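You operate a simulated robot arm through the tools that you are given. There is no shell and no other tool. Be economical: measure what you need, move in short steps, check, and stop when the job is done.

You are at the controls of a simulated two-armed robot. One attempt, no reset.

JOB
Vacuum the black frame and the white frame on mid suction.
Fine: leave the dial there, put the nozzle back, switch off; leave the third frame on the green sheet dusty. What is to be rubbed or washed off counts as gone when no trace of it is left.

It is judged by the outcome, as a careful person would: the job done as asked, and still so three seconds after it is handed in. It fails if anything else is knocked over, pushed out of place, dropped, spilled or broken. Flat cloth is picked up by pressing the open fingertips on it (5 to 10 N) and closing them slowly along it; thin cloth reads only 2 to 8 mm in the jaws.

ROBOT AND FRAMES
Two 7-joint arms with two-finger parallel grippers on one trunk that stands fixed in place. Base frame: the origin is at the foot of the trunk, x ahead of it, y to its left, z up. Units: mm, rad, N and s.
The left shoulder is at [71, 156, 1330], the right one opposite. Payload 3.91 kg a hand.
The TCP of each hand is the grasp point between the finger pads, 30 mm short of the fingertips. In the tool frame z runs along the fingers and y along their closing line. The gripper opens to 110 mm. The fingers are 20 mm wide and 10 mm thick; the gripper's body (48 by 112 mm) begins 55 mm behind the TCP.
Orientation is that of the tool frame in the base frame, as a unit quaternion [x, y, z, w]. With the fingers straight down and closing along the base's y, the tool's x points along the base's -x, its y along +y and its z along -z.

CONTROLS
- The arms move only by the tool apply_moves. It takes "left_commands", "right_commands" or both (then of equal length, played together; a hand with none holds still); each is a list of rows, each an object (a shift or turn left out is 0, a gripper value left out holds the last) with "xyz": the shift along the tool's x, y, z in mm, a list of three; "rot": the turn, a rotation vector about the tool's x, y, z in rad, a list of three; "fingers": the finger opening in mm, from 0 to 110. In form: [{"xyz": [x, y, z], "rot": [wx, wy, wz], "fingers": fingers}, ...]. A call has 1 to 8 rows; each row shifts and turns the commanded pose from where the row before left it, along the tool's axes as they then stand. Rows are played at 5 a second. More than 50 mm and 0.15 rad between two rows, or a gripper value outside its range, and nothing of the call is played. A pose out of reach is approached as far as the arm can. The call stops where the force on the tool passes 40 N (or 10 N more than at its start, if that is more) or the arm is blocked; 0.2 s more then pass. Each finger travels about 108 mm/s and halts on what it meets, pressing with about 20 N; the grip force reading is that of the motor and also rises with nothing between the fingers. The clock runs only during rows and for 0.2 s after the last one: add rows that do not move to give the fingers time. The reply holds the time, the measured pose of the TCP, the force on the tool along the base axes, the opening and the grip force, in the units named above and with some noise, with the torque about the TCP (base axes, N m) and any sound that the robot's microphone picked up.
- Cameras (640 x 400 px; columns grow to the right, rows downward): "scene" is now at [144.5, -30.1, 1558.4]; the picture's right is [-0.35, -0.94, 0.00], its down [-0.52, 0.19, -0.83] and it looks along [0.78, -0.29, -0.56] (base axes); focal length 336 px, centre (320, 200). "left" rides on the left gripper at [72, -17, -103] in its tool frame; the picture's right is [0.23, 0.97, 0.00], its down [-0.76, 0.18, -0.62] and it looks along [-0.61, 0.14, 0.78] (tool axes); focal length 222 px, centre (320, 200). "right" rides on the right gripper at [72, 17, -103] in its tool frame; the picture's right is [-0.23, 0.97, 0.00], its down [-0.76, -0.18, -0.62] and it looks along [-0.61, -0.14, 0.78] (tool axes); focal length 222 px, centre (320, 200).
- get_image(camera): a new picture of that camera. No time passes.
- raise_lower(by): slides the trunk up (or, below 0, down) by that many mm; the arms and the scene camera ride with it, the base frame stays. It gives what a move gives, with no picture.
- turn_head(pan, tilt): turns the head with the scene camera to pan (to the left, within 1.501 rad either way) and tilt (down, from -0.506 to 1.204), counted from straight ahead of the robot. It gives what a move gives.
- point_at(camera, pixels): for up to 12 pixels [column, row] of the newest picture of that camera ("zoom" is the newest enlarged one), the place [x, y, z] in the base frame of the surface seen there, good to about 2 mm, but the place of the scene camera against the robot may be out by one fixed shift of up to 12 mm in any direction. No time passes.
- zoom(camera, box): a new picture of the part [left, top, right, bottom] of that camera's present view, enlarged. No time passes.
- close_job(): hands the job in; it is judged then, once.

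Keep the steps short. Do not move on a guess: measure, check each grasp and each placing, and mend mistakes. In all there are 80 turns and 48 pictures (those below and enlarged ones count). Leave the grippers open and the arms clear of the work at the hand-in unless told otherwise, and finish with a single line.

The tools are called after "Call:" by a JSON object that holds its "api" and its "payload". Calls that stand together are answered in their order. apply_moves: Moves the arms, as the interface text tells. Its arguments: {"type":"object","properties":{"left_commands":{"type":"array","items":{"type":"object","properties":{"xyz":{"type":"array","items":{"type":"number"}},"rot":{"type":"array","items":{"type":"number"}},"fingers":{"type":"number"}}}},"right_commands":{"type":"array","items":{"type":"object","properties":{"xyz":{"type":"array","items":{"type":"number"}},"rot":{"type":"array","items":{"type":"number"}},"fingers":{"type":"number"}}}}},"required":[]} The other tools are called the same way: raise_lower (by) slides the trunk up or down; turn_head (pan, tilt) turns the head that bears the scene camera; get_image (camera) takes a picture; point_at (camera, pixels) gives the place of the surface under pixels of a picture; zoom (camera, box) takes an enlarged picture of a part of a camera's view; close_job () hands the job in.

At the start:

```text
clock: 0.0
left_tcp_pos: [631.8, 104.5, 1303.0]
left_orientation: [-0.001, 1.0, -0.001, 0.0]
left_contact_force: [0.8, 0.0, 1.3]
left_torque: [-0.02, 0.02, -0.04]
left_grip_width: 110.1
left_grip_force: 0.2
right_tcp_pos: [479.1, -424.8, 1340.9]
right_orientation: [0.0, 1.0, -0.001, 0.0]
right_contact_force: [0.3, 0.4, -0.5]
right_torque: [0.0, 0.01, 0.02]
right_grip_width: 110.0
right_grip_force: 0.0
trunk travel left (down, up): [-775.0, 165.0]
head pan, tilt: [-0.356, 0.592]
```

scene: 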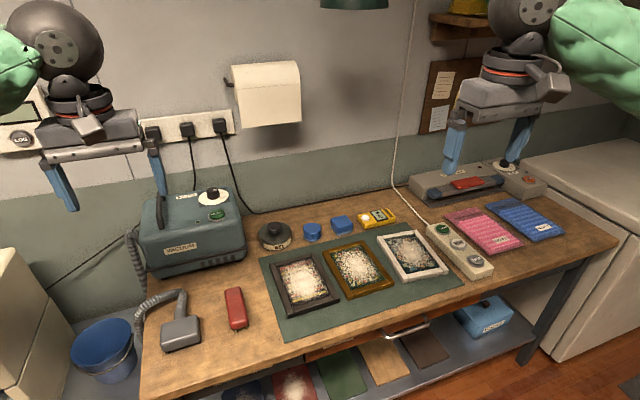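
right: 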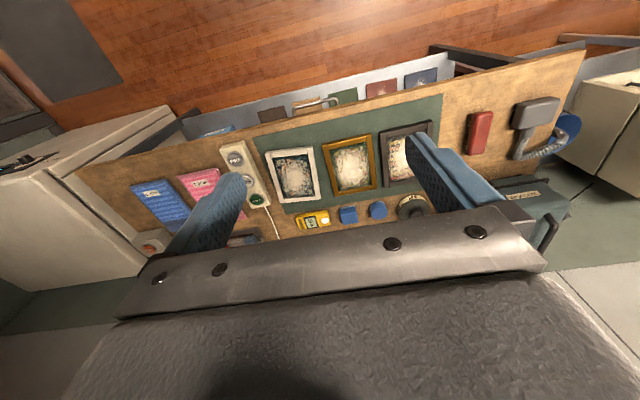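
left: 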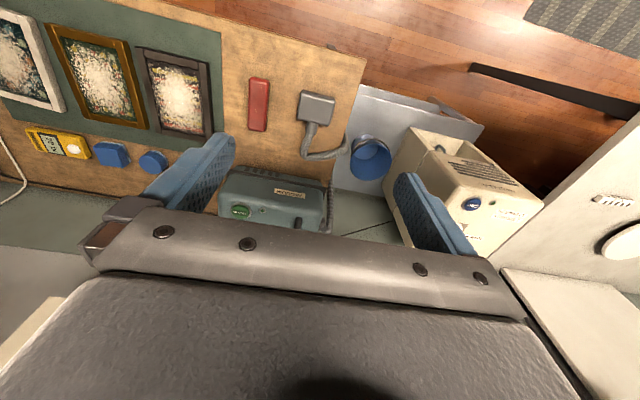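

I see the vacuum (about 195,235), its nozzle (180,333), and three frames on the green sheet. I'll zoom in on the vacuum and the frames.

Call:
{"api": "zoom", "payload": {"camera": "scene", "box": [120, 170, 280, 270]}}

Call:
{"api": "point_at", "payload": {"camera": "scene", "pixels": [[180, 333], [164, 348], [198, 343], [195, 318], [166, 322], [183, 295], [235, 308], [285, 314], [340, 294], [258, 262], [385, 235], [464, 286]]}}

Call:
{"api": "zoom", "payload": {"camera": "scene", "box": [120, 260, 280, 360]}}

Call:
{"api": "zoom", "payload": {"camera": "scene", "box": [250, 200, 474, 340]}}

```text
4.00 times, centred on (200, 220) of scene
```

zoom: 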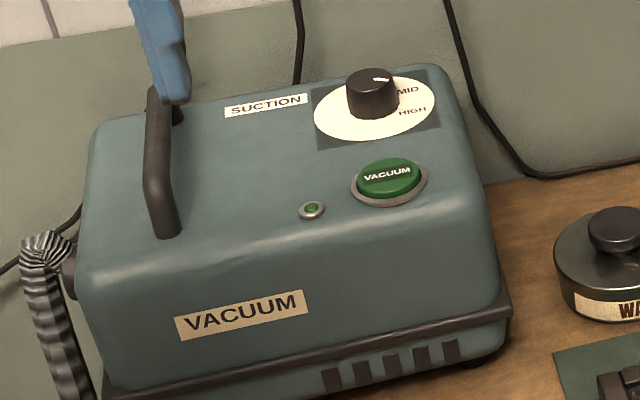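

```text
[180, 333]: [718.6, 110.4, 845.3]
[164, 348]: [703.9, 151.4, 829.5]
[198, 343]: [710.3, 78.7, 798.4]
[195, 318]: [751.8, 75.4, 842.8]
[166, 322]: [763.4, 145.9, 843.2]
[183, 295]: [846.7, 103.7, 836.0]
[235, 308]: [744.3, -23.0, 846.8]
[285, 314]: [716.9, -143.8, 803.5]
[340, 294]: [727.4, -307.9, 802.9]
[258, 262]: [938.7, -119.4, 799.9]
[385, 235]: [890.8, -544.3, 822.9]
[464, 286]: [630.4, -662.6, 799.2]
```

```text
4.00 times, centred on (200, 310) of scene
```

zoom: 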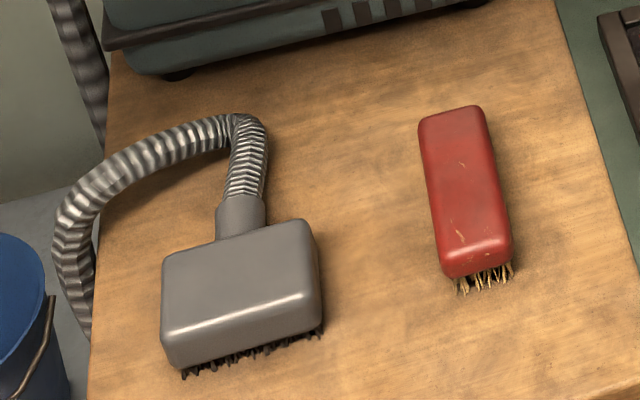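

```text
2.86 times, centred on (362, 270) of scene
```

zoom: 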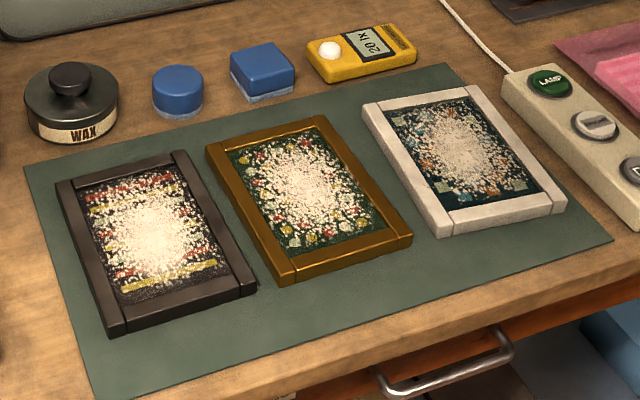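

Now measuring the frames in the zoom picture: corners and inner picture surfaces.

Call:
{"api": "point_at", "payload": {"camera": "zoom", "pixels": [[62, 185], [183, 156], [250, 285], [118, 328], [85, 192], [172, 165], [228, 270], [128, 298], [160, 230], [95, 260], [215, 215], [185, 293]]}}

Call:
{"api": "point_at", "payload": {"camera": "zoom", "pixels": [[367, 108], [470, 90], [560, 205], [443, 232], [388, 112], [463, 98], [536, 190], [455, 207], [465, 150], [210, 150], [325, 122], [405, 240]]}}

Call:
{"api": "point_at", "payload": {"camera": "scene", "pixels": [[212, 190], [214, 197], [204, 197], [222, 192], [223, 198], [217, 214], [216, 220], [198, 222], [148, 225], [242, 240], [150, 265], [160, 222]]}}

```text
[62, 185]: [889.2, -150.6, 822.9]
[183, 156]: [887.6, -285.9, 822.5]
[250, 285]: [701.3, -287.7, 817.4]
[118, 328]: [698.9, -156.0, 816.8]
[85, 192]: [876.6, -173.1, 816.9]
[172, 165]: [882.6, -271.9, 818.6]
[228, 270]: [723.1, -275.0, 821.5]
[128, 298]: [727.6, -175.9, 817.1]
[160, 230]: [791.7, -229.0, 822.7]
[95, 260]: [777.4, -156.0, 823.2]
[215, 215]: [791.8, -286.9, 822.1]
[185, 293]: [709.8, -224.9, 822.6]
```

```text
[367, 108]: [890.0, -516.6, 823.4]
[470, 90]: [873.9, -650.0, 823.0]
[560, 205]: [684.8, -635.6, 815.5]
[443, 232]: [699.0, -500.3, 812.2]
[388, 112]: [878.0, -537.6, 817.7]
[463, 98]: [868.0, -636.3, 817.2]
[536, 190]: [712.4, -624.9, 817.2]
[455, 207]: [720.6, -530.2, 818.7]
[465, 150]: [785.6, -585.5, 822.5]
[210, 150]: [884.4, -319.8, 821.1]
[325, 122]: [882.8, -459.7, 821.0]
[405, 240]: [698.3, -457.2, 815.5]
```

```text
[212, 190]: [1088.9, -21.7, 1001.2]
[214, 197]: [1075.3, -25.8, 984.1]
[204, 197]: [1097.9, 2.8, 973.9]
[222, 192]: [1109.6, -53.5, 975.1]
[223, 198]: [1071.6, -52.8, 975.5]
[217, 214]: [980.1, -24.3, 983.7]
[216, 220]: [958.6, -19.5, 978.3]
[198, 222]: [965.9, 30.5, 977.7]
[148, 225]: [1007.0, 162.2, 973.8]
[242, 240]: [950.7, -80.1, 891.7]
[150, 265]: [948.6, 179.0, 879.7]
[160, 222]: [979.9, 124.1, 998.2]
```

The dial is at roughly (1090, -22, 1000). I'll zoom closely on it to read its pointer.

Call:
{"api": "zoom", "payload": {"camera": "scene", "box": [190, 180, 238, 210]}}

Call:
{"api": "zoom", "payload": {"camera": "left", "box": [200, 160, 360, 260]}}

```text
13.33 times, centred on (214, 195) of scene
```

zoom: 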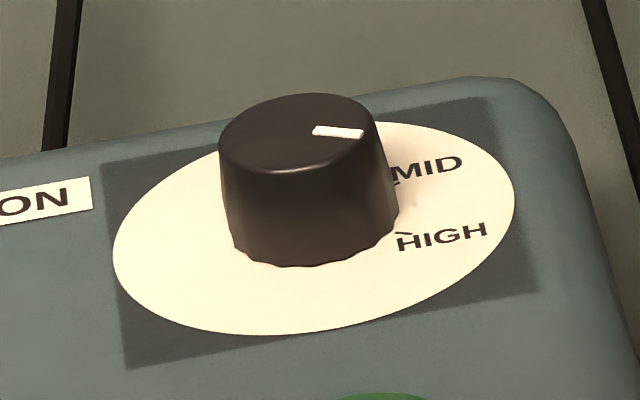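

```text
4.00 times, centred on (280, 210) of left
```

zoom: 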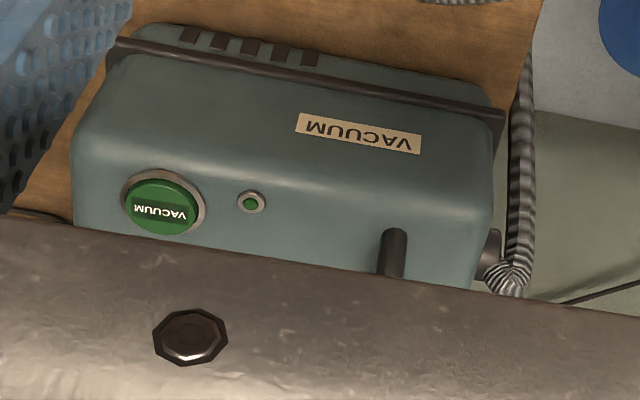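

The pointer reads HIGH; MID lies about 60° counter-clockwise from above. Comparing the same points from the left hand camera and scene camera to find the scene shift.

Call:
{"api": "point_at", "payload": {"camera": "zoom", "pixels": [[162, 206], [251, 203], [298, 128], [420, 147], [392, 240]]}}

Call:
{"api": "point_at", "payload": {"camera": "scene", "pixels": [[217.4, 214], [198, 222.2], [164.2, 250.8], [196.5, 244], [313.6, 284.2], [248, 292], [244, 326]]}}

Call:
{"api": "point_at", "payload": {"camera": "left", "pixels": [[318, 106], [301, 92], [334, 97], [300, 118], [328, 121], [312, 128], [258, 105], [179, 99], [250, 80], [250, 130]]}}

Call:
{"api": "point_at", "payload": {"camera": "right", "pixels": [[293, 178], [353, 168], [409, 158], [268, 150], [312, 147], [318, 200], [275, 206], [378, 132], [432, 122], [535, 113]]}}

```text
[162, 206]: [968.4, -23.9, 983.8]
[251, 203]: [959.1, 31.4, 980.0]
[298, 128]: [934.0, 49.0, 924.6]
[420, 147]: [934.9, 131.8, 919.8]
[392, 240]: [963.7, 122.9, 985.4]
```

```text
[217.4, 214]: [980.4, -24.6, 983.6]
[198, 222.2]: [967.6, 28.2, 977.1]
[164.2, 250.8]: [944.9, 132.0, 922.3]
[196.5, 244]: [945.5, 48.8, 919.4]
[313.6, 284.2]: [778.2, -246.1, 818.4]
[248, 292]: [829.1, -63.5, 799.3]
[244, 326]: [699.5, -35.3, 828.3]
```

```text
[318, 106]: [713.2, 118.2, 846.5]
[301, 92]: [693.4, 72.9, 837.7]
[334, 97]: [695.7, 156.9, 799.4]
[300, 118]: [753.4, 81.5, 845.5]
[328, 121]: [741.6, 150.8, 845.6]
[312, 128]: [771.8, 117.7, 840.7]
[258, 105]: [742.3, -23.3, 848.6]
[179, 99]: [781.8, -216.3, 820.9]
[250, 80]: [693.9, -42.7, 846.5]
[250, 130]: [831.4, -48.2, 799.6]
```

```text
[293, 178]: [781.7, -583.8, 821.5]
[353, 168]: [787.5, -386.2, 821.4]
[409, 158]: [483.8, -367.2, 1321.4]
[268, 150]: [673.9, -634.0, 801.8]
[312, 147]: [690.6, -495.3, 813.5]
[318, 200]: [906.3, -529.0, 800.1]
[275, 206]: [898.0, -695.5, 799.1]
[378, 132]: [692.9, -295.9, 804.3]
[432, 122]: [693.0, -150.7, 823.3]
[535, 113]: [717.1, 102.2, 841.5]
```

The scene camera reads about 10 mm too far in x, so the knob is truly near (1078, -22, top 1001). I'll lower the trunk for reach, then yaw and pitch the left hand to approach the knob at a slant.

Call:
{"api": "raise_lower", "payload": {"by": -180}}

Call:
{"api": "apply_moves", "payload": {"left_commands": [{"rot": [0, 0, 0.13], "fingers": 80}, {"rot": [0, 0, 0.13]}, {"rot": [0, 0, 0.13]}, {"rot": [0, 0, 0.13]}, {"rot": [0, -0.133, 0]}, {"rot": [0, -0.133, 0]}, {"rot": [0, -0.133, 0]}]}}

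Call:
{"api": "apply_moves", "payload": {"left_commands": [{"rot": [0, -0.133, 0]}, {"rot": [0, -0.133, 0]}, {"rot": [0, -0.133, 0]}]}}

```text
clock: 2.0
left_tcp_pos: [632.0, 103.2, 1123.0]
left_orientation: [-0.001, 1.0, -0.001, 0.0]
left_contact_force: [0.4, 0.3, -0.3]
left_torque: [-0.01, 0.01, -0.01]
left_grip_width: 110.0
left_grip_force: 0.1
right_tcp_pos: [479.1, -425.2, 1159.5]
right_orientation: [0.0, 1.0, 0.0, -0.001]
right_contact_force: [0.2, 0.5, -0.4]
right_torque: [0.01, -0.01, -0.01]
right_grip_width: 109.9
right_grip_force: 0.1
trunk travel left (down, up): [-595.0, 345.0]
head pan, tilt: [-0.356, 0.592]
```

```text
clock: 3.6
left_tcp_pos: [631.4, 104.3, 1122.8]
left_orientation: [0.252, 0.947, -0.052, 0.193]
left_contact_force: [-0.3, 0.3, 0.4]
left_torque: [0.01, 0.01, 0.01]
left_grip_width: 79.8
left_grip_force: 0.0
right_tcp_pos: [479.0, -424.1, 1160.6]
right_orientation: [0.001, 1.0, -0.001, 0.001]
right_contact_force: [-1.2, 0.2, 0.2]
right_torque: [0.01, -0.02, 0.01]
right_grip_width: 109.8
right_grip_force: 0.0
trunk travel left (down, up): [-595.0, 345.0]
head pan, tilt: [-0.356, 0.592]
```

```text
clock: 4.4
left_tcp_pos: [631.1, 104.3, 1122.3]
left_orientation: [0.237, 0.89, -0.101, 0.376]
left_contact_force: [-0.7, -0.1, 0.9]
left_torque: [0.03, 0.0, 0.01]
left_grip_width: 79.8
left_grip_force: 0.1
right_tcp_pos: [479.6, -423.4, 1160.0]
right_orientation: [0.0, 1.0, -0.001, 0.001]
right_contact_force: [0.6, 0.5, -1.1]
right_torque: [-0.03, 0.0, 0.0]
right_grip_width: 110.0
right_grip_force: 0.0
trunk travel left (down, up): [-595.0, 345.0]
head pan, tilt: [-0.356, 0.592]
```

Orientation as planned. Moving to a pre-grasp 80 mm back from the knob along the fingers.

Call:
{"api": "apply_moves", "payload": {"left_commands": [{"xyz": [-27.5, 14.2, 38.4]}, {"xyz": [-27.5, 14.2, 38.4]}, {"xyz": [-27.5, 14.2, 38.4]}, {"xyz": [-27.5, 14.2, 38.4]}, {"xyz": [-27.5, 14.2, 38.4]}, {"xyz": [-27.5, 14.2, 38.4]}, {"xyz": [-27.5, 14.2, 38.4]}, {"xyz": [-27.5, 14.2, 38.4]}]}}

Call:
{"api": "get_image", "payload": {"camera": "left"}}

```text
clock: 6.2
left_tcp_pos: [1013.8, 13.7, 1063.6]
left_orientation: [0.237, 0.891, -0.1, 0.374]
left_contact_force: [1.2, -0.4, -0.2]
left_torque: [-0.03, 0.03, 0.0]
left_grip_width: 80.3
left_grip_force: 0.1
right_tcp_pos: [479.7, -424.7, 1160.2]
right_orientation: [-0.001, 1.0, 0.0, -0.001]
right_contact_force: [0.3, -0.9, 0.4]
right_torque: [0.03, 0.02, 0.01]
right_grip_width: 110.0
right_grip_force: 0.1
trunk travel left (down, up): [-595.0, 345.0]
head pan, tilt: [-0.356, 0.592]
```

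```text
39 pictures are left
```

left: 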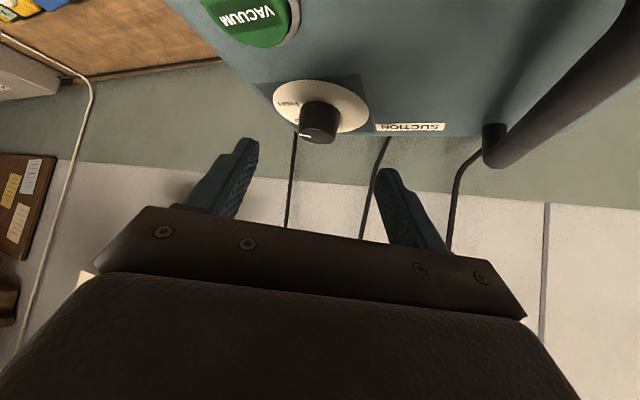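

The knob sits between the fingers at (319,125). I'll measure it in this view.

Call:
{"api": "point_at", "payload": {"camera": "left", "pixels": [[318, 134], [318, 140], [306, 130], [331, 133], [318, 115], [320, 104], [305, 115], [334, 115], [287, 100], [306, 136]]}}

Call:
{"api": "zoom", "payload": {"camera": "left", "box": [256, 70, 384, 150]}}

```text
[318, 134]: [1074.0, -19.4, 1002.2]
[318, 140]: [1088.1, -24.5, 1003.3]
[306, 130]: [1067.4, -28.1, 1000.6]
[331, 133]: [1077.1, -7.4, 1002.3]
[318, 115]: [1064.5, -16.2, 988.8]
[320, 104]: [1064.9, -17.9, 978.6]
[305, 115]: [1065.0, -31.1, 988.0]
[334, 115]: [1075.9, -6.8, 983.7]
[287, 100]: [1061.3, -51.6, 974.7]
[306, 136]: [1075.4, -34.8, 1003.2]
```

```text
5.00 times, centred on (320, 110) of left
```

zoom: 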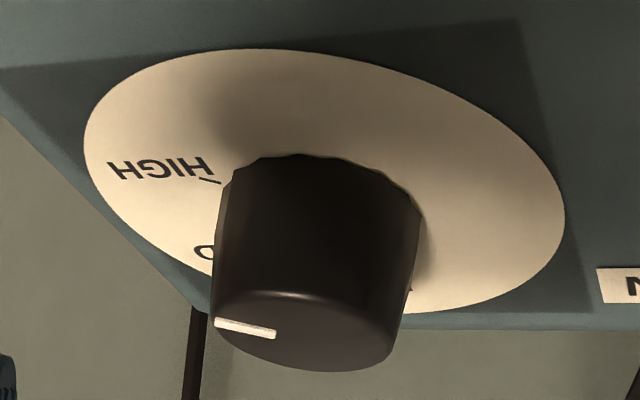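

Knob centre is about (1080, -21). Advancing along the fingers by about 78 mm, still open.

Call:
{"api": "apply_moves", "payload": {"left_commands": [{"xyz": [-0.2, 0.6, 20]}, {"xyz": [-0.2, 0.6, 20]}, {"xyz": [-0.2, 0.6, 20]}, {"xyz": [-0.2, 0.6, 17.8]}]}}

Call:
{"api": "get_image", "payload": {"camera": "left"}}

```text
clock: 7.2
left_tcp_pos: [1063.1, -8.9, 1011.1]
left_orientation: [0.236, 0.891, -0.1, 0.375]
left_contact_force: [-0.2, -0.1, 0.3]
left_torque: [0.01, 0.0, 0.01]
left_grip_width: 79.8
left_grip_force: 0.1
right_tcp_pos: [479.7, -424.8, 1160.5]
right_orientation: [0.0, 1.0, 0.0, 0.0]
right_contact_force: [1.3, -0.6, 0.7]
right_torque: [-0.01, 0.01, -0.01]
right_grip_width: 109.9
right_grip_force: 0.0
trunk travel left (down, up): [-595.0, 345.0]
head pan, tilt: [-0.356, 0.592]
```

```text
37 pictures are left
```

left: 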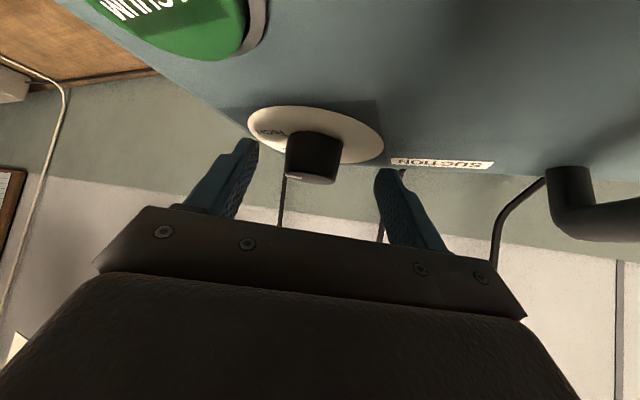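

Knob (314,155) is centred between the fingers. Closing gently.

Call:
{"api": "apply_moves", "payload": {"left_commands": [{"fingers": 50}, {"fingers": 40}, {"fingers": 30}, {"fingers": 25}, {}]}}

Call:
{"api": "zoom", "payload": {"camera": "left", "box": [224, 90, 416, 210]}}

```text
clock: 8.4
left_tcp_pos: [1061.9, -13.4, 1012.4]
left_orientation: [0.237, 0.89, -0.1, 0.375]
left_contact_force: [-14.8, -32.6, -7.4]
left_torque: [-1.16, -0.3, -0.9]
left_grip_width: 35.9
left_grip_force: 45.1
right_tcp_pos: [479.5, -428.0, 1158.9]
right_orientation: [-0.001, 1.0, 0.0, 0.0]
right_contact_force: [-0.4, -0.4, 0.1]
right_torque: [-0.01, 0.0, -0.02]
right_grip_width: 109.9
right_grip_force: 0.0
trunk travel left (down, up): [-595.0, 345.0]
head pan, tilt: [-0.356, 0.592]
```

```text
3.33 times, centred on (320, 150) of left
```

zoom: 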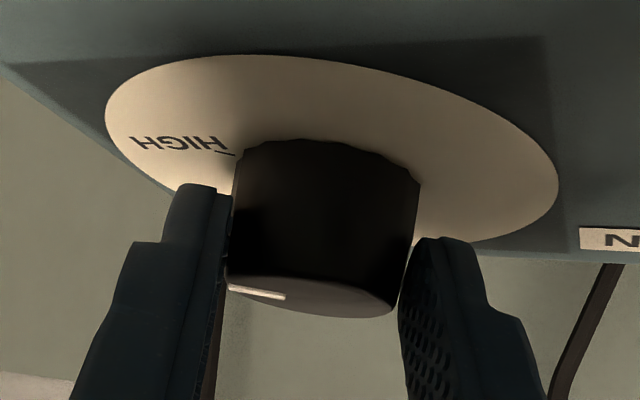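

The knob is gripped (36 mm), but the hand was about 5 mm off and presses sideways. Relieving that first.

Call:
{"api": "apply_moves", "payload": {"left_commands": [{"xyz": [0, -3, 0]}, {"xyz": [0, -2, 0]}, {}]}}

```text
clock: 9.2
left_tcp_pos: [1062.0, -12.6, 1011.2]
left_orientation: [0.237, 0.89, -0.099, 0.376]
left_contact_force: [4.7, -23.3, 1.0]
left_torque: [0.11, 0.22, -0.44]
left_grip_width: 35.9
left_grip_force: 45.2
right_tcp_pos: [480.4, -424.8, 1160.0]
right_orientation: [0.001, 1.0, 0.001, 0.0]
right_contact_force: [0.4, 0.1, 1.1]
right_torque: [0.0, 0.05, -0.02]
right_grip_width: 109.9
right_grip_force: 0.1
trunk travel left (down, up): [-595.0, 345.0]
head pan, tilt: [-0.356, 0.592]
```

Call:
{"api": "apply_moves", "payload": {"left_commands": [{"xyz": [-0.7, -1.8, 0.7]}, {"xyz": [-0.7, -1.7, 0.7]}, {}]}}

```text
clock: 10.0
left_tcp_pos: [1060.8, -12.6, 1011.1]
left_orientation: [0.235, 0.891, -0.099, 0.375]
left_contact_force: [-2.3, 12.8, 2.4]
left_torque: [0.73, -0.07, 0.25]
left_grip_width: 35.8
left_grip_force: 45.4
right_tcp_pos: [478.7, -423.9, 1161.3]
right_orientation: [0.0, 1.0, 0.0, -0.001]
right_contact_force: [-0.2, -0.2, -0.3]
right_torque: [0.01, -0.03, 0.03]
right_grip_width: 110.1
right_grip_force: 0.0
trunk travel left (down, up): [-595.0, 345.0]
head pan, tilt: [-0.356, 0.592]
```

Force is small now. Turning the knob about its vertical axis, first 0.5 rad counter-clockwise from above.

Call:
{"api": "apply_moves", "payload": {"left_commands": [{"xyz": [-0.08, -2.2, 0.08], "rot": [-0.0717, 0, -0.0697]}, {"xyz": [-0.08, -2.2, 0.08], "rot": [-0.0717, 0, -0.0697]}, {"xyz": [-0.08, -2.2, 0.08], "rot": [-0.0717, 0, -0.0697]}, {"xyz": [-0.08, -2.2, 0.08], "rot": [-0.0717, 0, -0.0697]}, {"xyz": [-0.08, -2.2, 0.08], "rot": [-0.0717, 0, -0.0697]}, {}]}}

Call:
{"api": "zoom", "payload": {"camera": "left", "box": [224, 90, 416, 210]}}

```text
clock: 11.4
left_tcp_pos: [1057.0, -24.8, 1012.1]
left_orientation: [0.007, 0.922, -0.003, 0.388]
left_contact_force: [3.6, 26.9, 4.3]
left_torque: [0.57, -0.69, 0.66]
left_grip_width: 35.9
left_grip_force: 45.0
right_tcp_pos: [479.9, -423.3, 1161.3]
right_orientation: [0.0, 1.0, 0.0, 0.0]
right_contact_force: [-0.1, 0.9, 0.6]
right_torque: [0.01, 0.01, 0.0]
right_grip_width: 109.8
right_grip_force: 0.0
trunk travel left (down, up): [-595.0, 345.0]
head pan, tilt: [-0.356, 0.592]
```

```text
3.33 times, centred on (320, 150) of left
```

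zoom: 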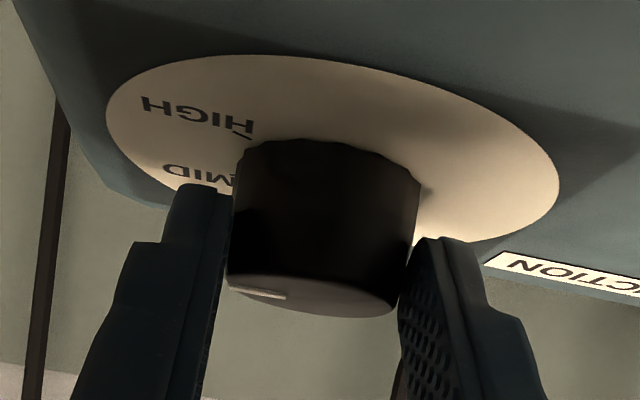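

The knob turns with the hand; HIGH is receding and MID approaching the pointer. Relieving 1.5 mm and continuing 0.5 rad.

Call:
{"api": "apply_moves", "payload": {"left_commands": [{"xyz": [0, 1.8, 0]}, {"xyz": [-0.08, -2.0, 0.08], "rot": [-0.0717, 0, -0.0697]}, {"xyz": [-0.08, -2.0, 0.08], "rot": [-0.0717, 0, -0.0697]}, {"xyz": [-0.08, -2.0, 0.08], "rot": [-0.0717, 0, -0.0697]}, {"xyz": [-0.08, -2.0, 0.08], "rot": [-0.0717, 0, -0.0697]}, {"xyz": [-0.08, -2.0, 0.08], "rot": [-0.0717, 0, -0.0697]}, {}]}}

Call:
{"api": "zoom", "payload": {"camera": "left", "box": [224, 90, 416, 210]}}

```text
clock: 13.0
left_tcp_pos: [1059.7, -36.9, 1011.8]
left_orientation: [-0.218, 0.895, 0.093, 0.378]
left_contact_force: [2.8, 4.0, 4.3]
left_torque: [-0.1, 0.3, 0.0]
left_grip_width: 35.9
left_grip_force: 44.8
right_tcp_pos: [479.1, -424.8, 1160.5]
right_orientation: [0.0, 1.0, 0.0, 0.0]
right_contact_force: [0.2, -0.7, -0.7]
right_torque: [0.0, -0.01, -0.01]
right_grip_width: 110.1
right_grip_force: 0.0
trunk travel left (down, up): [-595.0, 345.0]
head pan, tilt: [-0.356, 0.592]
```

```text
3.33 times, centred on (320, 150) of left
```

zoom: 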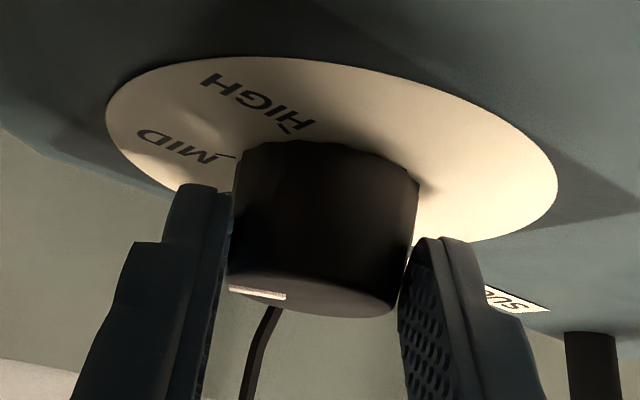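

MID's tick is nearly where HIGH's was relative to the pointer; adding about 0.07 rad, then releasing and checking.

Call:
{"api": "apply_moves", "payload": {"left_commands": [{"xyz": [-0.06, -1.5, 0.06], "rot": [-0.05, 0, -0.049]}, {}, {"fingers": 50}, {"fingers": 80}, {}]}}

Call:
{"api": "apply_moves", "payload": {"left_commands": [{"xyz": [0, 0, -20]}, {"xyz": [0, 0, -30]}, {"xyz": [0, 0, -40]}, {"xyz": [0, 0, -40]}]}}

Call:
{"api": "zoom", "payload": {"camera": "scene", "box": [180, 90, 276, 150]}}

Call:
{"api": "get_image", "payload": {"camera": "left"}}

```text
clock: 14.2
left_tcp_pos: [1062.0, -37.0, 1010.4]
left_orientation: [-0.25, 0.887, 0.106, 0.374]
left_contact_force: [0.5, 0.0, 0.4]
left_torque: [0.0, 0.04, 0.01]
left_grip_width: 80.0
left_grip_force: 0.0
right_tcp_pos: [479.7, -425.0, 1159.2]
right_orientation: [0.0, 1.0, 0.0, 0.0]
right_contact_force: [-0.6, -0.8, -0.3]
right_torque: [0.0, -0.02, 0.02]
right_grip_width: 109.8
right_grip_force: 0.0
trunk travel left (down, up): [-595.0, 345.0]
head pan, tilt: [-0.356, 0.592]
```

```text
clock: 15.2
left_tcp_pos: [981.5, -84.7, 1102.2]
left_orientation: [-0.251, 0.887, 0.107, 0.373]
left_contact_force: [-0.7, -0.4, 0.7]
left_torque: [0.03, 0.0, 0.01]
left_grip_width: 79.9
left_grip_force: 0.1
right_tcp_pos: [478.7, -425.3, 1159.3]
right_orientation: [0.0, 1.0, 0.0, 0.0]
right_contact_force: [0.5, 0.6, 1.0]
right_torque: [0.02, 0.01, -0.02]
right_grip_width: 110.3
right_grip_force: 0.1
trunk travel left (down, up): [-595.0, 345.0]
head pan, tilt: [-0.356, 0.592]
```

```text
6.67 times, centred on (228, 120) of scene
```

zoom: 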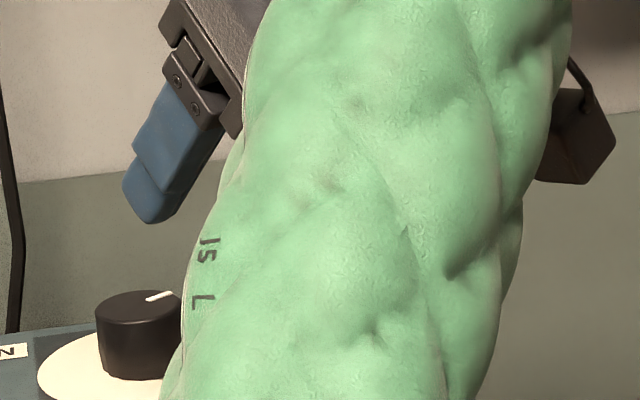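

```text
32 pictures are left
```

left: 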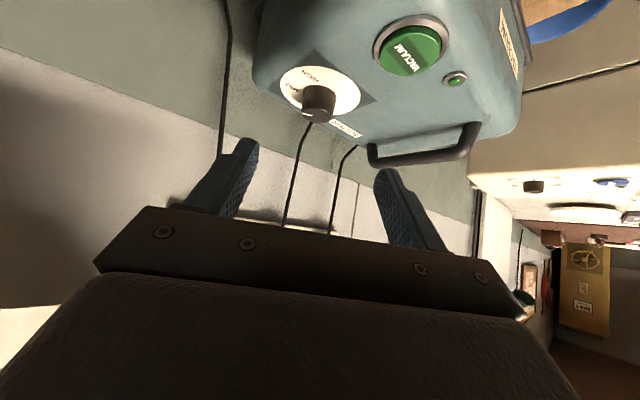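

The left camera sees the dial at (318,92). Zooming in there.

Call:
{"api": "zoom", "payload": {"camera": "left", "box": [270, 55, 366, 130]}}

```text
5.33 times, centred on (318, 92) of left
```

zoom: 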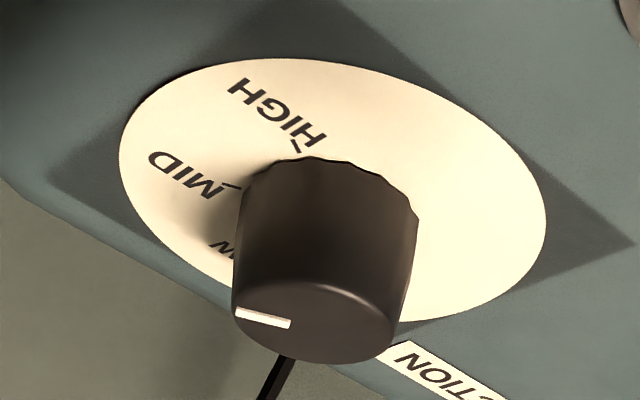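

Call:
{"api": "point_at", "payload": {"camera": "zoom", "pixels": [[290, 323], [237, 313], [230, 187], [238, 188], [297, 151], [291, 145], [222, 185], [318, 320], [545, 205], [120, 165], [270, 60], [400, 320]]}}

```text
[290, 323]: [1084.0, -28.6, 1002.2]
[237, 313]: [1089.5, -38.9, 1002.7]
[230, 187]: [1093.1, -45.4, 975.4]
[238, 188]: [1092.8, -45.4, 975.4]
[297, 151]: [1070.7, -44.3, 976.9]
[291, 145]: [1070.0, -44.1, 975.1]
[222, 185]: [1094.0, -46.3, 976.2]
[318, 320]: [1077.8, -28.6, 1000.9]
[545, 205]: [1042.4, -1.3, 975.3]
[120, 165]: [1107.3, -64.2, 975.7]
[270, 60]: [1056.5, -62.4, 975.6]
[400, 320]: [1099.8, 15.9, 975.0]
```

The pointer direction (30° behind right) matches the MID tick within a couple of degrees. Now I level the left hand's yaw and reduce pitch, closing the fingers for the button.

Call:
{"api": "apply_moves", "payload": {"left_commands": [{"xyz": [0, 0, -20], "rot": [0.0789, 0, 0.0767], "fingers": 0}, {"rot": [0.0789, 0, 0.0767]}, {"rot": [0.0789, 0, 0.0767]}, {"rot": [0.0789, 0, 0.0767]}, {"rot": [0.0789, 0, 0.0767]}, {"rot": [0, 0.133, 0]}, {"rot": [0, 0.133, 0]}, {"rot": [0, 0.133, 0]}]}}

Call:
{"api": "get_image", "payload": {"camera": "left"}}

```text
clock: 17.0
left_tcp_pos: [970.0, -93.7, 1116.3]
left_orientation: [0.0, 0.98, 0.001, 0.197]
left_contact_force: [-0.1, -0.3, 1.4]
left_torque: [-0.03, 0.02, -0.02]
left_grip_width: 0.0
left_grip_force: 19.7
right_tcp_pos: [479.5, -425.3, 1159.7]
right_orientation: [0.001, 1.0, 0.0, 0.0]
right_contact_force: [0.3, 0.5, 0.3]
right_torque: [0.01, -0.02, 0.01]
right_grip_width: 110.0
right_grip_force: 0.0
trunk travel left (down, up): [-595.0, 345.0]
head pan, tilt: [-0.356, 0.592]
```

```text
30 pictures are left
```

left: 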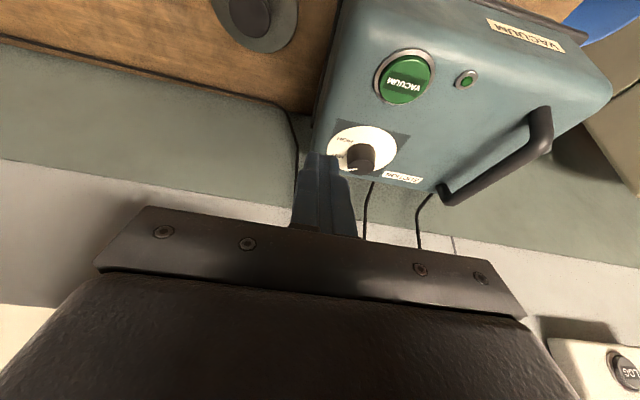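

Measuring the button at (403,78) here before moving over it.

Call:
{"api": "point_at", "payload": {"camera": "left", "pixels": [[403, 78], [403, 100], [403, 60], [382, 78], [426, 76], [465, 80]]}}

Call:
{"api": "apply_moves", "payload": {"left_commands": [{"xyz": [2.8, 35, -1.2]}, {"xyz": [2.7, 35, -1.1]}, {"xyz": [13.5, 0, 32.3]}, {"xyz": [9.7, 0, 23]}, {}]}}

Call:
{"api": "get_image", "payload": {"camera": "left"}}

```text
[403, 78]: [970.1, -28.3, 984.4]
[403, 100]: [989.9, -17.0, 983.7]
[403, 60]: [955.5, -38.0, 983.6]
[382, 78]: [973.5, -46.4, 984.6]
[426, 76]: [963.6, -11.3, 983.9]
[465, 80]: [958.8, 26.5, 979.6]
```

```text
clock: 18.2
left_tcp_pos: [964.7, -21.5, 1055.3]
left_orientation: [0.0, 0.98, 0.0, 0.198]
left_contact_force: [0.4, -0.5, -0.7]
left_torque: [0.04, 0.02, -0.01]
left_grip_width: 0.4
left_grip_force: 19.8
right_tcp_pos: [479.2, -424.6, 1159.2]
right_orientation: [0.0, 1.0, 0.0, 0.0]
right_contact_force: [0.0, 0.0, -0.2]
right_torque: [0.01, 0.0, 0.02]
right_grip_width: 110.3
right_grip_force: 0.0
trunk travel left (down, up): [-595.0, 345.0]
head pan, tilt: [-0.356, 0.592]
```

```text
29 pictures are left
```

left: 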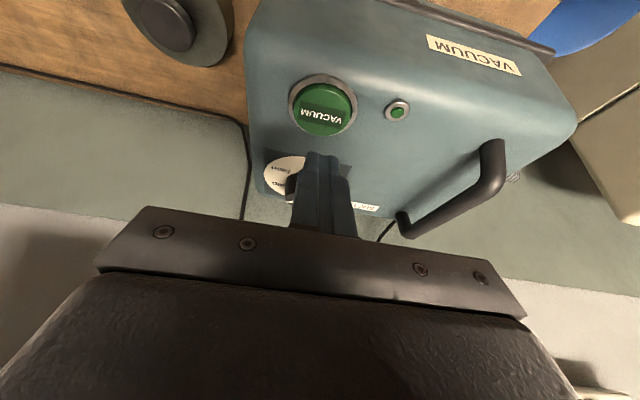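

Hovering above the button. Pressing straight down in small steps, then releasing.

Call:
{"api": "apply_moves", "payload": {"left_commands": [{"xyz": [7.7, 0, 18.4]}, {"xyz": [5.8, 0, 13.8]}, {"xyz": [1.2, 0, 2.8]}, {"xyz": [1.2, 0, 2.8]}]}}

```text
clock: 19.2
left_tcp_pos: [965.4, -22.8, 1015.7]
left_orientation: [0.0, 0.98, 0.0, 0.198]
left_contact_force: [0.0, 0.2, -0.4]
left_torque: [-0.01, 0.0, 0.01]
left_grip_width: 0.0
left_grip_force: 20.6
right_tcp_pos: [478.7, -425.3, 1159.8]
right_orientation: [0.0, 1.0, 0.0, 0.0]
right_contact_force: [-0.8, -0.1, 0.4]
right_torque: [0.02, -0.01, 0.0]
right_grip_width: 110.1
right_grip_force: 0.1
trunk travel left (down, up): [-595.0, 345.0]
head pan, tilt: [-0.356, 0.592]
```

Call:
{"api": "apply_moves", "payload": {"left_commands": [{"xyz": [0.8, 0, 1.9]}, {"xyz": [0.8, 0, 1.9]}]}}

```text
clock: 19.8
left_tcp_pos: [962.8, -22.4, 1012.4]
left_orientation: [0.0, 0.98, 0.001, 0.199]
left_contact_force: [1.3, 0.3, 3.8]
left_torque: [0.01, -0.06, 0.02]
left_grip_width: 0.0
left_grip_force: 19.9
right_tcp_pos: [479.6, -424.5, 1159.6]
right_orientation: [0.0, 1.0, 0.0, 0.0]
right_contact_force: [0.3, -0.6, -0.8]
right_torque: [0.0, -0.03, 0.0]
right_grip_width: 110.1
right_grip_force: 0.1
trunk travel left (down, up): [-595.0, 345.0]
head pan, tilt: [-0.356, 0.592]
heard: click
```

A click at light contact. Lifting straight off (no further push) and checking the lamp.

Call:
{"api": "apply_moves", "payload": {"left_commands": [{"xyz": [-7.7, 0, -18.4]}, {"xyz": [-15, 0, -36.9]}, {"xyz": [-19, 0, -46]}, {}]}}

Call:
{"api": "zoom", "payload": {"camera": "left", "box": [240, 50, 432, 170]}}

```text
clock: 20.8
left_tcp_pos: [963.9, -22.6, 1119.5]
left_orientation: [0.0, 0.98, -0.001, 0.198]
left_contact_force: [-0.1, 0.4, 0.3]
left_torque: [-0.01, 0.02, 0.03]
left_grip_width: 0.1
left_grip_force: 20.5
right_tcp_pos: [479.8, -424.3, 1160.4]
right_orientation: [0.0, 1.0, 0.0, -0.001]
right_contact_force: [0.0, -0.3, 0.3]
right_torque: [-0.01, 0.01, -0.01]
right_grip_width: 110.0
right_grip_force: 0.0
trunk travel left (down, up): [-595.0, 345.0]
head pan, tilt: [-0.356, 0.592]
```

```text
3.33 times, centred on (336, 110) of left
```

zoom: 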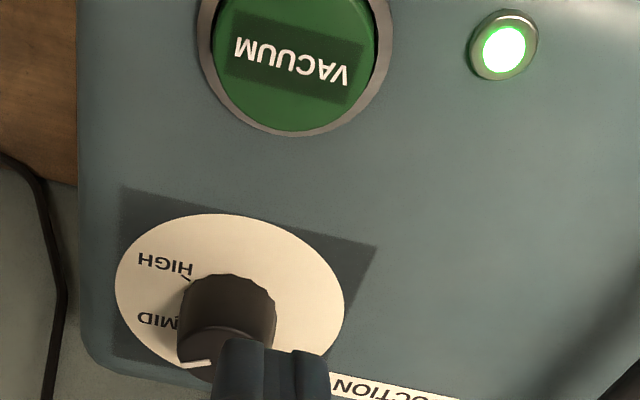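

Lamp is lit — the vacuum runs. Retracting the left arm to its side.

Call:
{"api": "apply_moves", "payload": {"left_commands": [{"xyz": [31, 32, -19.6]}, {"xyz": [31, 32, -19.6]}, {"xyz": [31, 32, -19.6]}, {"xyz": [31, 32, -19.6]}, {"xyz": [31, 32, -19.6]}, {"xyz": [31, 32, -19.6]}, {"xyz": [31, 32, -19.6]}, {"xyz": [31, 32, -19.6]}]}}

Call:
{"api": "apply_moves", "payload": {"left_commands": [{"xyz": [31, 37, -5]}, {"xyz": [31, 37, -5]}, {"xyz": [31, 37, -5]}, {"xyz": [31, 37, -5]}]}}

Call:
{"api": "get_image", "payload": {"camera": "scene"}}

```text
clock: 22.6
left_tcp_pos: [882.1, 263.6, 1048.6]
left_orientation: [-0.002, 0.98, 0.004, 0.2]
left_contact_force: [-0.9, 0.3, 0.2]
left_torque: [-0.03, 0.02, -0.01]
left_grip_width: 0.0
left_grip_force: 19.7
left hand out of reach, approached as far as the arm can: row 1, 2, 3, 4, 5, 6, 7, 8
right_tcp_pos: [478.4, -425.1, 1161.1]
right_orientation: [0.0, 1.0, 0.0, -0.001]
right_contact_force: [0.5, -0.8, -0.3]
right_torque: [0.01, 0.0, 0.0]
right_grip_width: 110.0
right_grip_force: 0.0
trunk travel left (down, up): [-595.0, 345.0]
head pan, tilt: [-0.356, 0.592]
```

```text
clock: 23.6
left_tcp_pos: [776.3, 411.7, 1007.7]
left_orientation: [0.001, 0.98, -0.001, 0.198]
left_contact_force: [-1.3, 0.5, -0.1]
left_torque: [0.02, 0.0, 0.02]
left_grip_width: 0.1
left_grip_force: 19.9
left hand out of reach, approached as far as the arm can: row 1, 2, 3
right_tcp_pos: [478.7, -424.5, 1159.7]
right_orientation: [0.0, 1.0, 0.0, 0.0]
right_contact_force: [0.5, 0.1, 0.5]
right_torque: [0.03, 0.0, -0.02]
right_grip_width: 110.0
right_grip_force: 0.1
trunk travel left (down, up): [-595.0, 345.0]
head pan, tilt: [-0.356, 0.592]
```

```text
27 pictures are left
```

scene: 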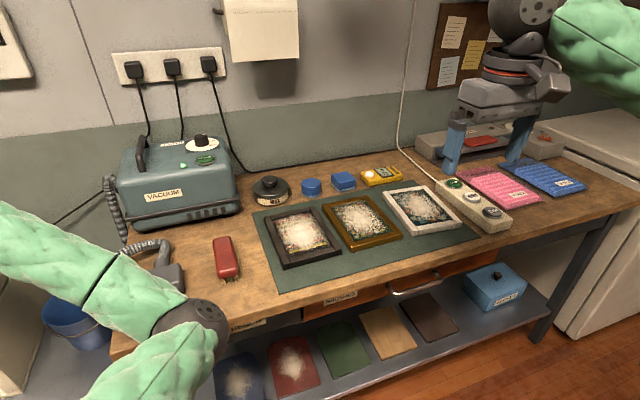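

The arm lagged through an awkward posture. I'll wait a moment to let it settle and see where it is.

Call:
{"api": "apply_moves", "payload": {"left_commands": [{}, {}, {}, {}]}}

Call:
{"api": "get_image", "payload": {"camera": "scene"}}

```text
clock: 24.6
left_tcp_pos: [777.5, 412.9, 1008.9]
left_orientation: [0.0, 0.98, 0.0, 0.199]
left_contact_force: [0.1, -0.3, -0.3]
left_torque: [0.04, 0.03, -0.02]
left_grip_width: 0.3
left_grip_force: 19.8
right_tcp_pos: [479.2, -424.9, 1160.1]
right_orientation: [0.0, 1.0, 0.0, 0.0]
right_contact_force: [0.5, -1.0, -0.7]
right_torque: [-0.01, -0.01, -0.04]
right_grip_width: 110.2
right_grip_force: 0.0
trunk travel left (down, up): [-595.0, 345.0]
head pan, tilt: [-0.356, 0.592]
```

```text
26 pictures are left
```

scene: 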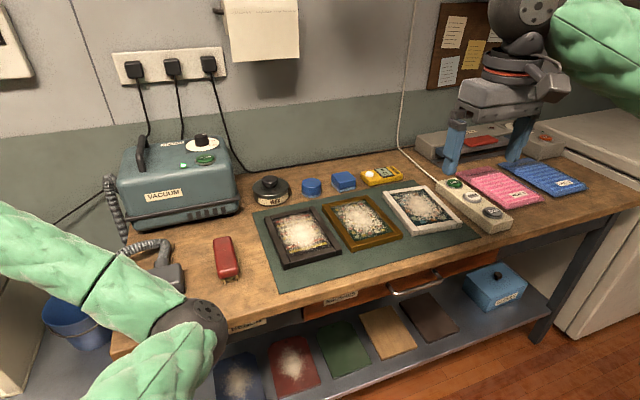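

The pose holds; nothing on the bench was touched. Bringing the left hand back and up on its own side.

Call:
{"api": "apply_moves", "payload": {"left_commands": [{"xyz": [24.2, 2, -35.7]}, {"xyz": [24.2, 2, -35.7]}, {"xyz": [24.2, 2, -35.7]}, {"xyz": [24.2, 2, -35.7]}, {"xyz": [24.2, 2, -35.7]}, {"xyz": [24.2, 2, -35.7]}, {}, {}]}}

Call:
{"api": "get_image", "payload": {"camera": "scene"}}

```text
clock: 26.4
left_tcp_pos: [616.0, 513.3, 1125.9]
left_orientation: [0.0, 0.98, 0.001, 0.199]
left_contact_force: [0.6, 0.6, 0.1]
left_torque: [0.01, -0.02, -0.04]
left_grip_width: 0.0
left_grip_force: 20.1
left hand out of reach, approached as far as the arm can: row 1, 2, 3, 4, 5, 6
right_tcp_pos: [478.6, -424.5, 1160.6]
right_orientation: [0.0, 1.0, 0.0, 0.0]
right_contact_force: [0.3, 0.9, 0.0]
right_torque: [-0.02, -0.04, 0.03]
right_grip_width: 110.0
right_grip_force: 0.1
trunk travel left (down, up): [-595.0, 345.0]
head pan, tilt: [-0.356, 0.592]
```

```text
25 pictures are left
```

scene: 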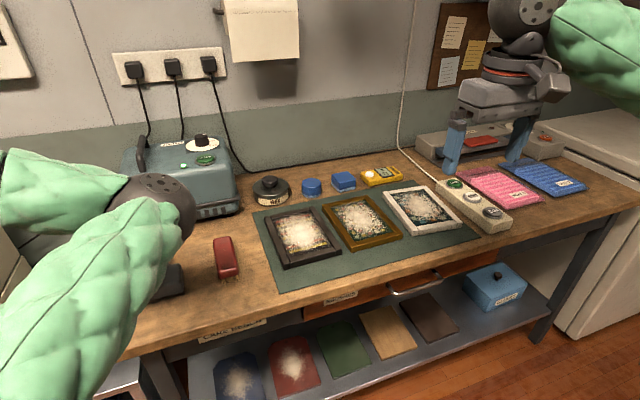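

The elbow sits inward and would be in the right arm's way. Unpitching the hand and moving it outward/up in small steps to free it.

Call:
{"api": "apply_moves", "payload": {"left_commands": [{"rot": [0, 0.133, 0]}, {"rot": [0, 0.133, 0]}, {"rot": [0, 0.131, 0]}, {"xyz": [0, 0, -40]}, {"xyz": [0, 0, -40]}, {"xyz": [0, 0, -40]}, {"xyz": [0, 0, -40]}, {}]}}

Call:
{"api": "get_image", "payload": {"camera": "scene"}}

```text
clock: 28.2
left_tcp_pos: [613.8, 515.1, 1286.0]
left_orientation: [-0.002, 1.0, 0.0, 0.001]
left_contact_force: [1.0, -0.1, -0.6]
left_torque: [0.03, 0.04, -0.02]
left_grip_width: 0.3
left_grip_force: 20.4
right_tcp_pos: [481.1, -424.3, 1159.0]
right_orientation: [0.0, 1.0, 0.001, 0.0]
right_contact_force: [0.6, -0.9, -0.4]
right_torque: [0.01, 0.03, -0.04]
right_grip_width: 109.8
right_grip_force: 0.0
trunk travel left (down, up): [-595.0, 345.0]
head pan, tilt: [-0.356, 0.592]
```

```text
24 pictures are left
```

scene: 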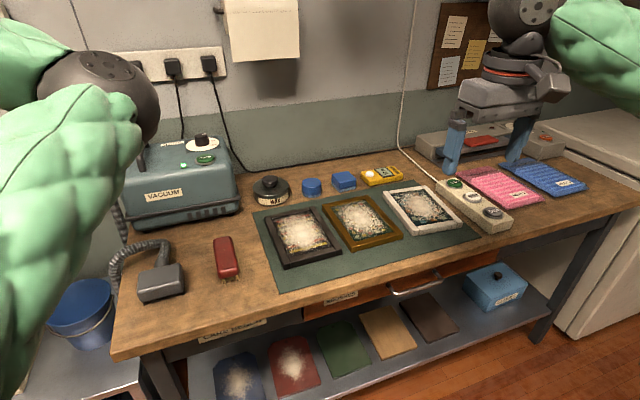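

Elbow is now up and clearing. A bit further back and outward.

Call:
{"api": "apply_moves", "payload": {"left_commands": [{"xyz": [25, 25, -10]}, {"xyz": [25, 25, -10]}, {"xyz": [25, 25, -10]}, {"xyz": [25, 25, -10]}, {}], "right_commands": [{"xyz": [-40, 25, 0]}, {"xyz": [-40, 25, 0]}, {"xyz": [-40, 25, 0]}, {"xyz": [-40, 25, 0]}, {}]}}

Call:
{"api": "get_image", "payload": {"camera": "right"}}

```text
clock: 29.4
left_tcp_pos: [513.2, 614.8, 1325.9]
left_orientation: [-0.001, 1.0, 0.001, 0.001]
left_contact_force: [-0.4, -0.5, -0.5]
left_torque: [0.01, -0.02, 0.01]
left_grip_width: 0.2
left_grip_force: 20.1
right_tcp_pos: [638.7, -325.4, 1160.2]
right_orientation: [0.0, 1.0, 0.0, 0.001]
right_contact_force: [0.4, 0.0, 0.3]
right_torque: [0.0, -0.04, 0.04]
right_grip_width: 110.1
right_grip_force: 0.1
trunk travel left (down, up): [-595.0, 345.0]
head pan, tilt: [-0.356, 0.592]
```

```text
23 pictures are left
```

right: 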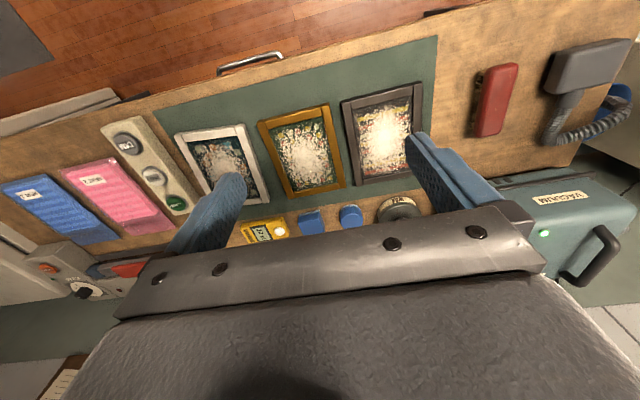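

Moving the right hand leftwards to above the nozzle, high.

Call:
{"api": "apply_moves", "payload": {"right_commands": [{"xyz": [-9, 48, 6]}, {"xyz": [-9, 48, 6]}, {"xyz": [-9, 48, 6]}, {"xyz": [-9, 48, 6]}, {"xyz": [-9, 48, 6]}, {"xyz": [-9, 48, 6]}, {"xyz": [0, 48, 6]}, {"xyz": [0, 48, 6]}]}}

Call:
{"api": "get_image", "payload": {"camera": "right"}}

```text
clock: 31.2
left_tcp_pos: [517.0, 618.9, 1325.4]
left_orientation: [0.0, 1.0, -0.001, 0.001]
left_contact_force: [0.9, 0.2, 0.7]
left_torque: [0.01, 0.01, 0.0]
left_grip_width: 0.0
left_grip_force: 20.0
right_tcp_pos: [695.2, 62.2, 1113.0]
right_orientation: [0.001, 1.0, -0.001, -0.002]
right_contact_force: [0.9, -0.4, -0.1]
right_torque: [-0.03, 0.0, -0.01]
right_grip_width: 110.1
right_grip_force: 0.0
trunk travel left (down, up): [-595.0, 345.0]
head pan, tilt: [-0.356, 0.592]
```

```text
22 pictures are left
```

right: 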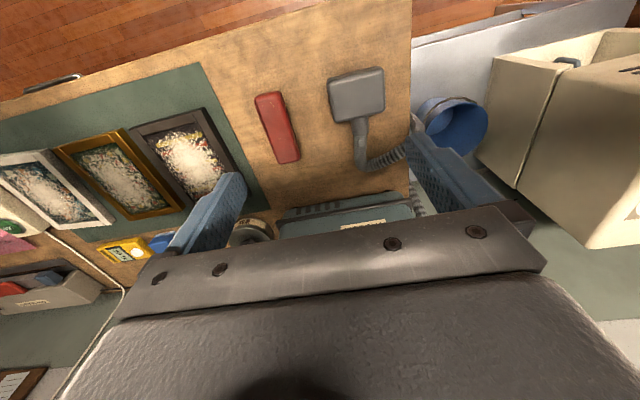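

The nozzle is at (356,95). Measuring its corners, the brush and the hose stub from this camera.

Call:
{"api": "point_at", "payload": {"camera": "right", "pixels": [[332, 81], [380, 70], [384, 112], [337, 121], [356, 95], [358, 130], [362, 158], [385, 158], [330, 105], [283, 120], [300, 160]]}}

Call:
{"api": "zoom", "payload": {"camera": "right", "box": [288, 50, 432, 175]}}

```text
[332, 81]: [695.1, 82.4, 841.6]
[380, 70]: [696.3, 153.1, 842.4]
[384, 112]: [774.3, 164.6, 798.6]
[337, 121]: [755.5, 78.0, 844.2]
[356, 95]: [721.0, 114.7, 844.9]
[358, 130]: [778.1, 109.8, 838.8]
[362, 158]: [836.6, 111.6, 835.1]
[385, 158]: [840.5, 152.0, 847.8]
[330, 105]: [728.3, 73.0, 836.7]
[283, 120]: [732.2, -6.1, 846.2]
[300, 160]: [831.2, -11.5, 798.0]
```

```text
3.20 times, centred on (360, 112) of right
```

zoom: 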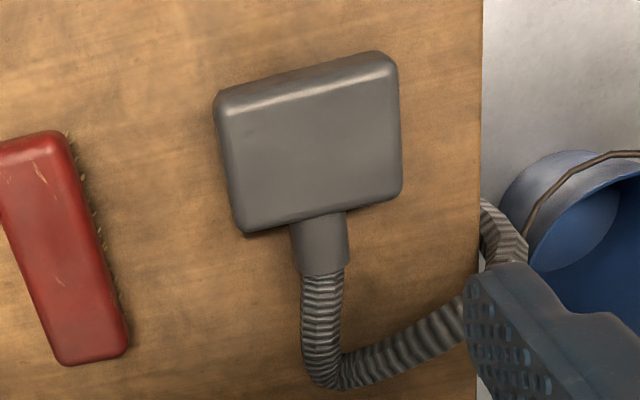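

Nozzle: x 692–757, y 73–155, top 845, centre about (724, 113.5). Moving over it and down to TCP z 900 first.

Call:
{"api": "apply_moves", "payload": {"right_commands": [{"xyz": [-15, 25, 20]}, {"xyz": [-14, 26, 20]}, {"xyz": [0, 0, 45]}, {"xyz": [0, 0, 45]}, {"xyz": [0, 0, 45]}, {"xyz": [0, 0, 33]}, {}]}}

Call:
{"api": "get_image", "payload": {"camera": "right"}}

```text
clock: 32.8
left_tcp_pos: [515.1, 616.5, 1325.7]
left_orientation: [-0.001, 1.0, 0.0, 0.0]
left_contact_force: [-0.9, -1.0, -1.0]
left_torque: [0.0, 0.01, -0.01]
left_grip_width: 0.0
left_grip_force: 19.7
right_tcp_pos: [722.2, 110.5, 904.2]
right_orientation: [-0.001, 1.0, 0.0, -0.001]
right_contact_force: [-0.5, 0.5, -0.3]
right_torque: [0.03, -0.01, 0.02]
right_grip_width: 110.0
right_grip_force: 0.0
trunk travel left (down, up): [-595.0, 345.0]
head pan, tilt: [-0.356, 0.592]
```

```text
20 pictures are left
```

right: 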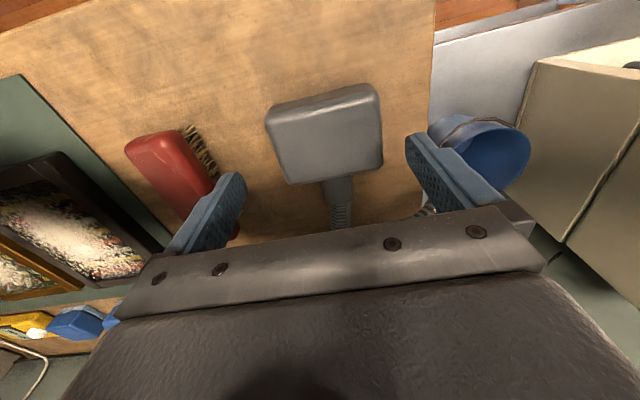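

Checking nozzle edges from closer.

Call:
{"api": "point_at", "payload": {"camera": "right", "pixels": [[272, 140], [381, 120], [287, 183], [383, 162], [266, 120], [377, 90], [325, 140], [340, 190]]}}

```text
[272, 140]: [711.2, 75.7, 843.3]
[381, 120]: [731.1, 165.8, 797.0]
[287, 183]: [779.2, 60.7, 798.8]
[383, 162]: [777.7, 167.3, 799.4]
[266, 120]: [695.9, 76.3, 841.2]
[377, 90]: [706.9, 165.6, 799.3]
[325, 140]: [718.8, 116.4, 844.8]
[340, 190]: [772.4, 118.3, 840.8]
```

Call:
{"api": "point_at", "payload": {"camera": "right", "pixels": [[374, 100], [377, 110], [379, 150], [376, 155], [284, 178], [280, 160], [277, 165], [328, 190], [350, 190], [332, 200], [349, 200]]}}

```text
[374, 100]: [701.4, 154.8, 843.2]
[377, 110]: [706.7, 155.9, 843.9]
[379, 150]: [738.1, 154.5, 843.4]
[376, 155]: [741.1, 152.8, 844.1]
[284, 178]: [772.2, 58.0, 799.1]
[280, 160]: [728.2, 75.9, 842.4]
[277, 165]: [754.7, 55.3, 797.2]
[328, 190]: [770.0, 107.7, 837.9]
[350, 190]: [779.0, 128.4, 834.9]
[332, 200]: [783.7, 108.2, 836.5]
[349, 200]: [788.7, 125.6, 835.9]
```

Nozzle centre y ≈ 116. Shifting 4 mm and descending to TCP z 846.

Call:
{"api": "apply_moves", "payload": {"right_commands": [{"xyz": [-1, 4, 0]}, {"xyz": [0, 0, 25]}, {"xyz": [0, 0, 20]}, {"xyz": [0, 0, 12]}, {}]}}

Call:
{"api": "get_image", "payload": {"camera": "right"}}

```text
clock: 34.0
left_tcp_pos: [515.3, 616.0, 1324.5]
left_orientation: [0.0, 1.0, 0.0, 0.001]
left_contact_force: [0.5, 0.8, 0.0]
left_torque: [0.0, -0.01, 0.0]
left_grip_width: 0.0
left_grip_force: 19.9
right_tcp_pos: [723.1, 115.7, 847.2]
right_orientation: [-0.001, 1.0, 0.0, 0.0]
right_contact_force: [0.7, -1.3, 0.1]
right_torque: [-0.02, 0.02, 0.04]
right_grip_width: 110.2
right_grip_force: 0.1
trunk travel left (down, up): [-595.0, 345.0]
head pan, tilt: [-0.356, 0.592]
```

```text
19 pictures are left
```

right: 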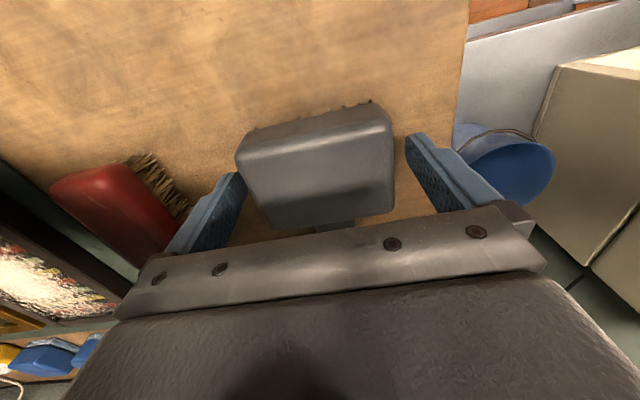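

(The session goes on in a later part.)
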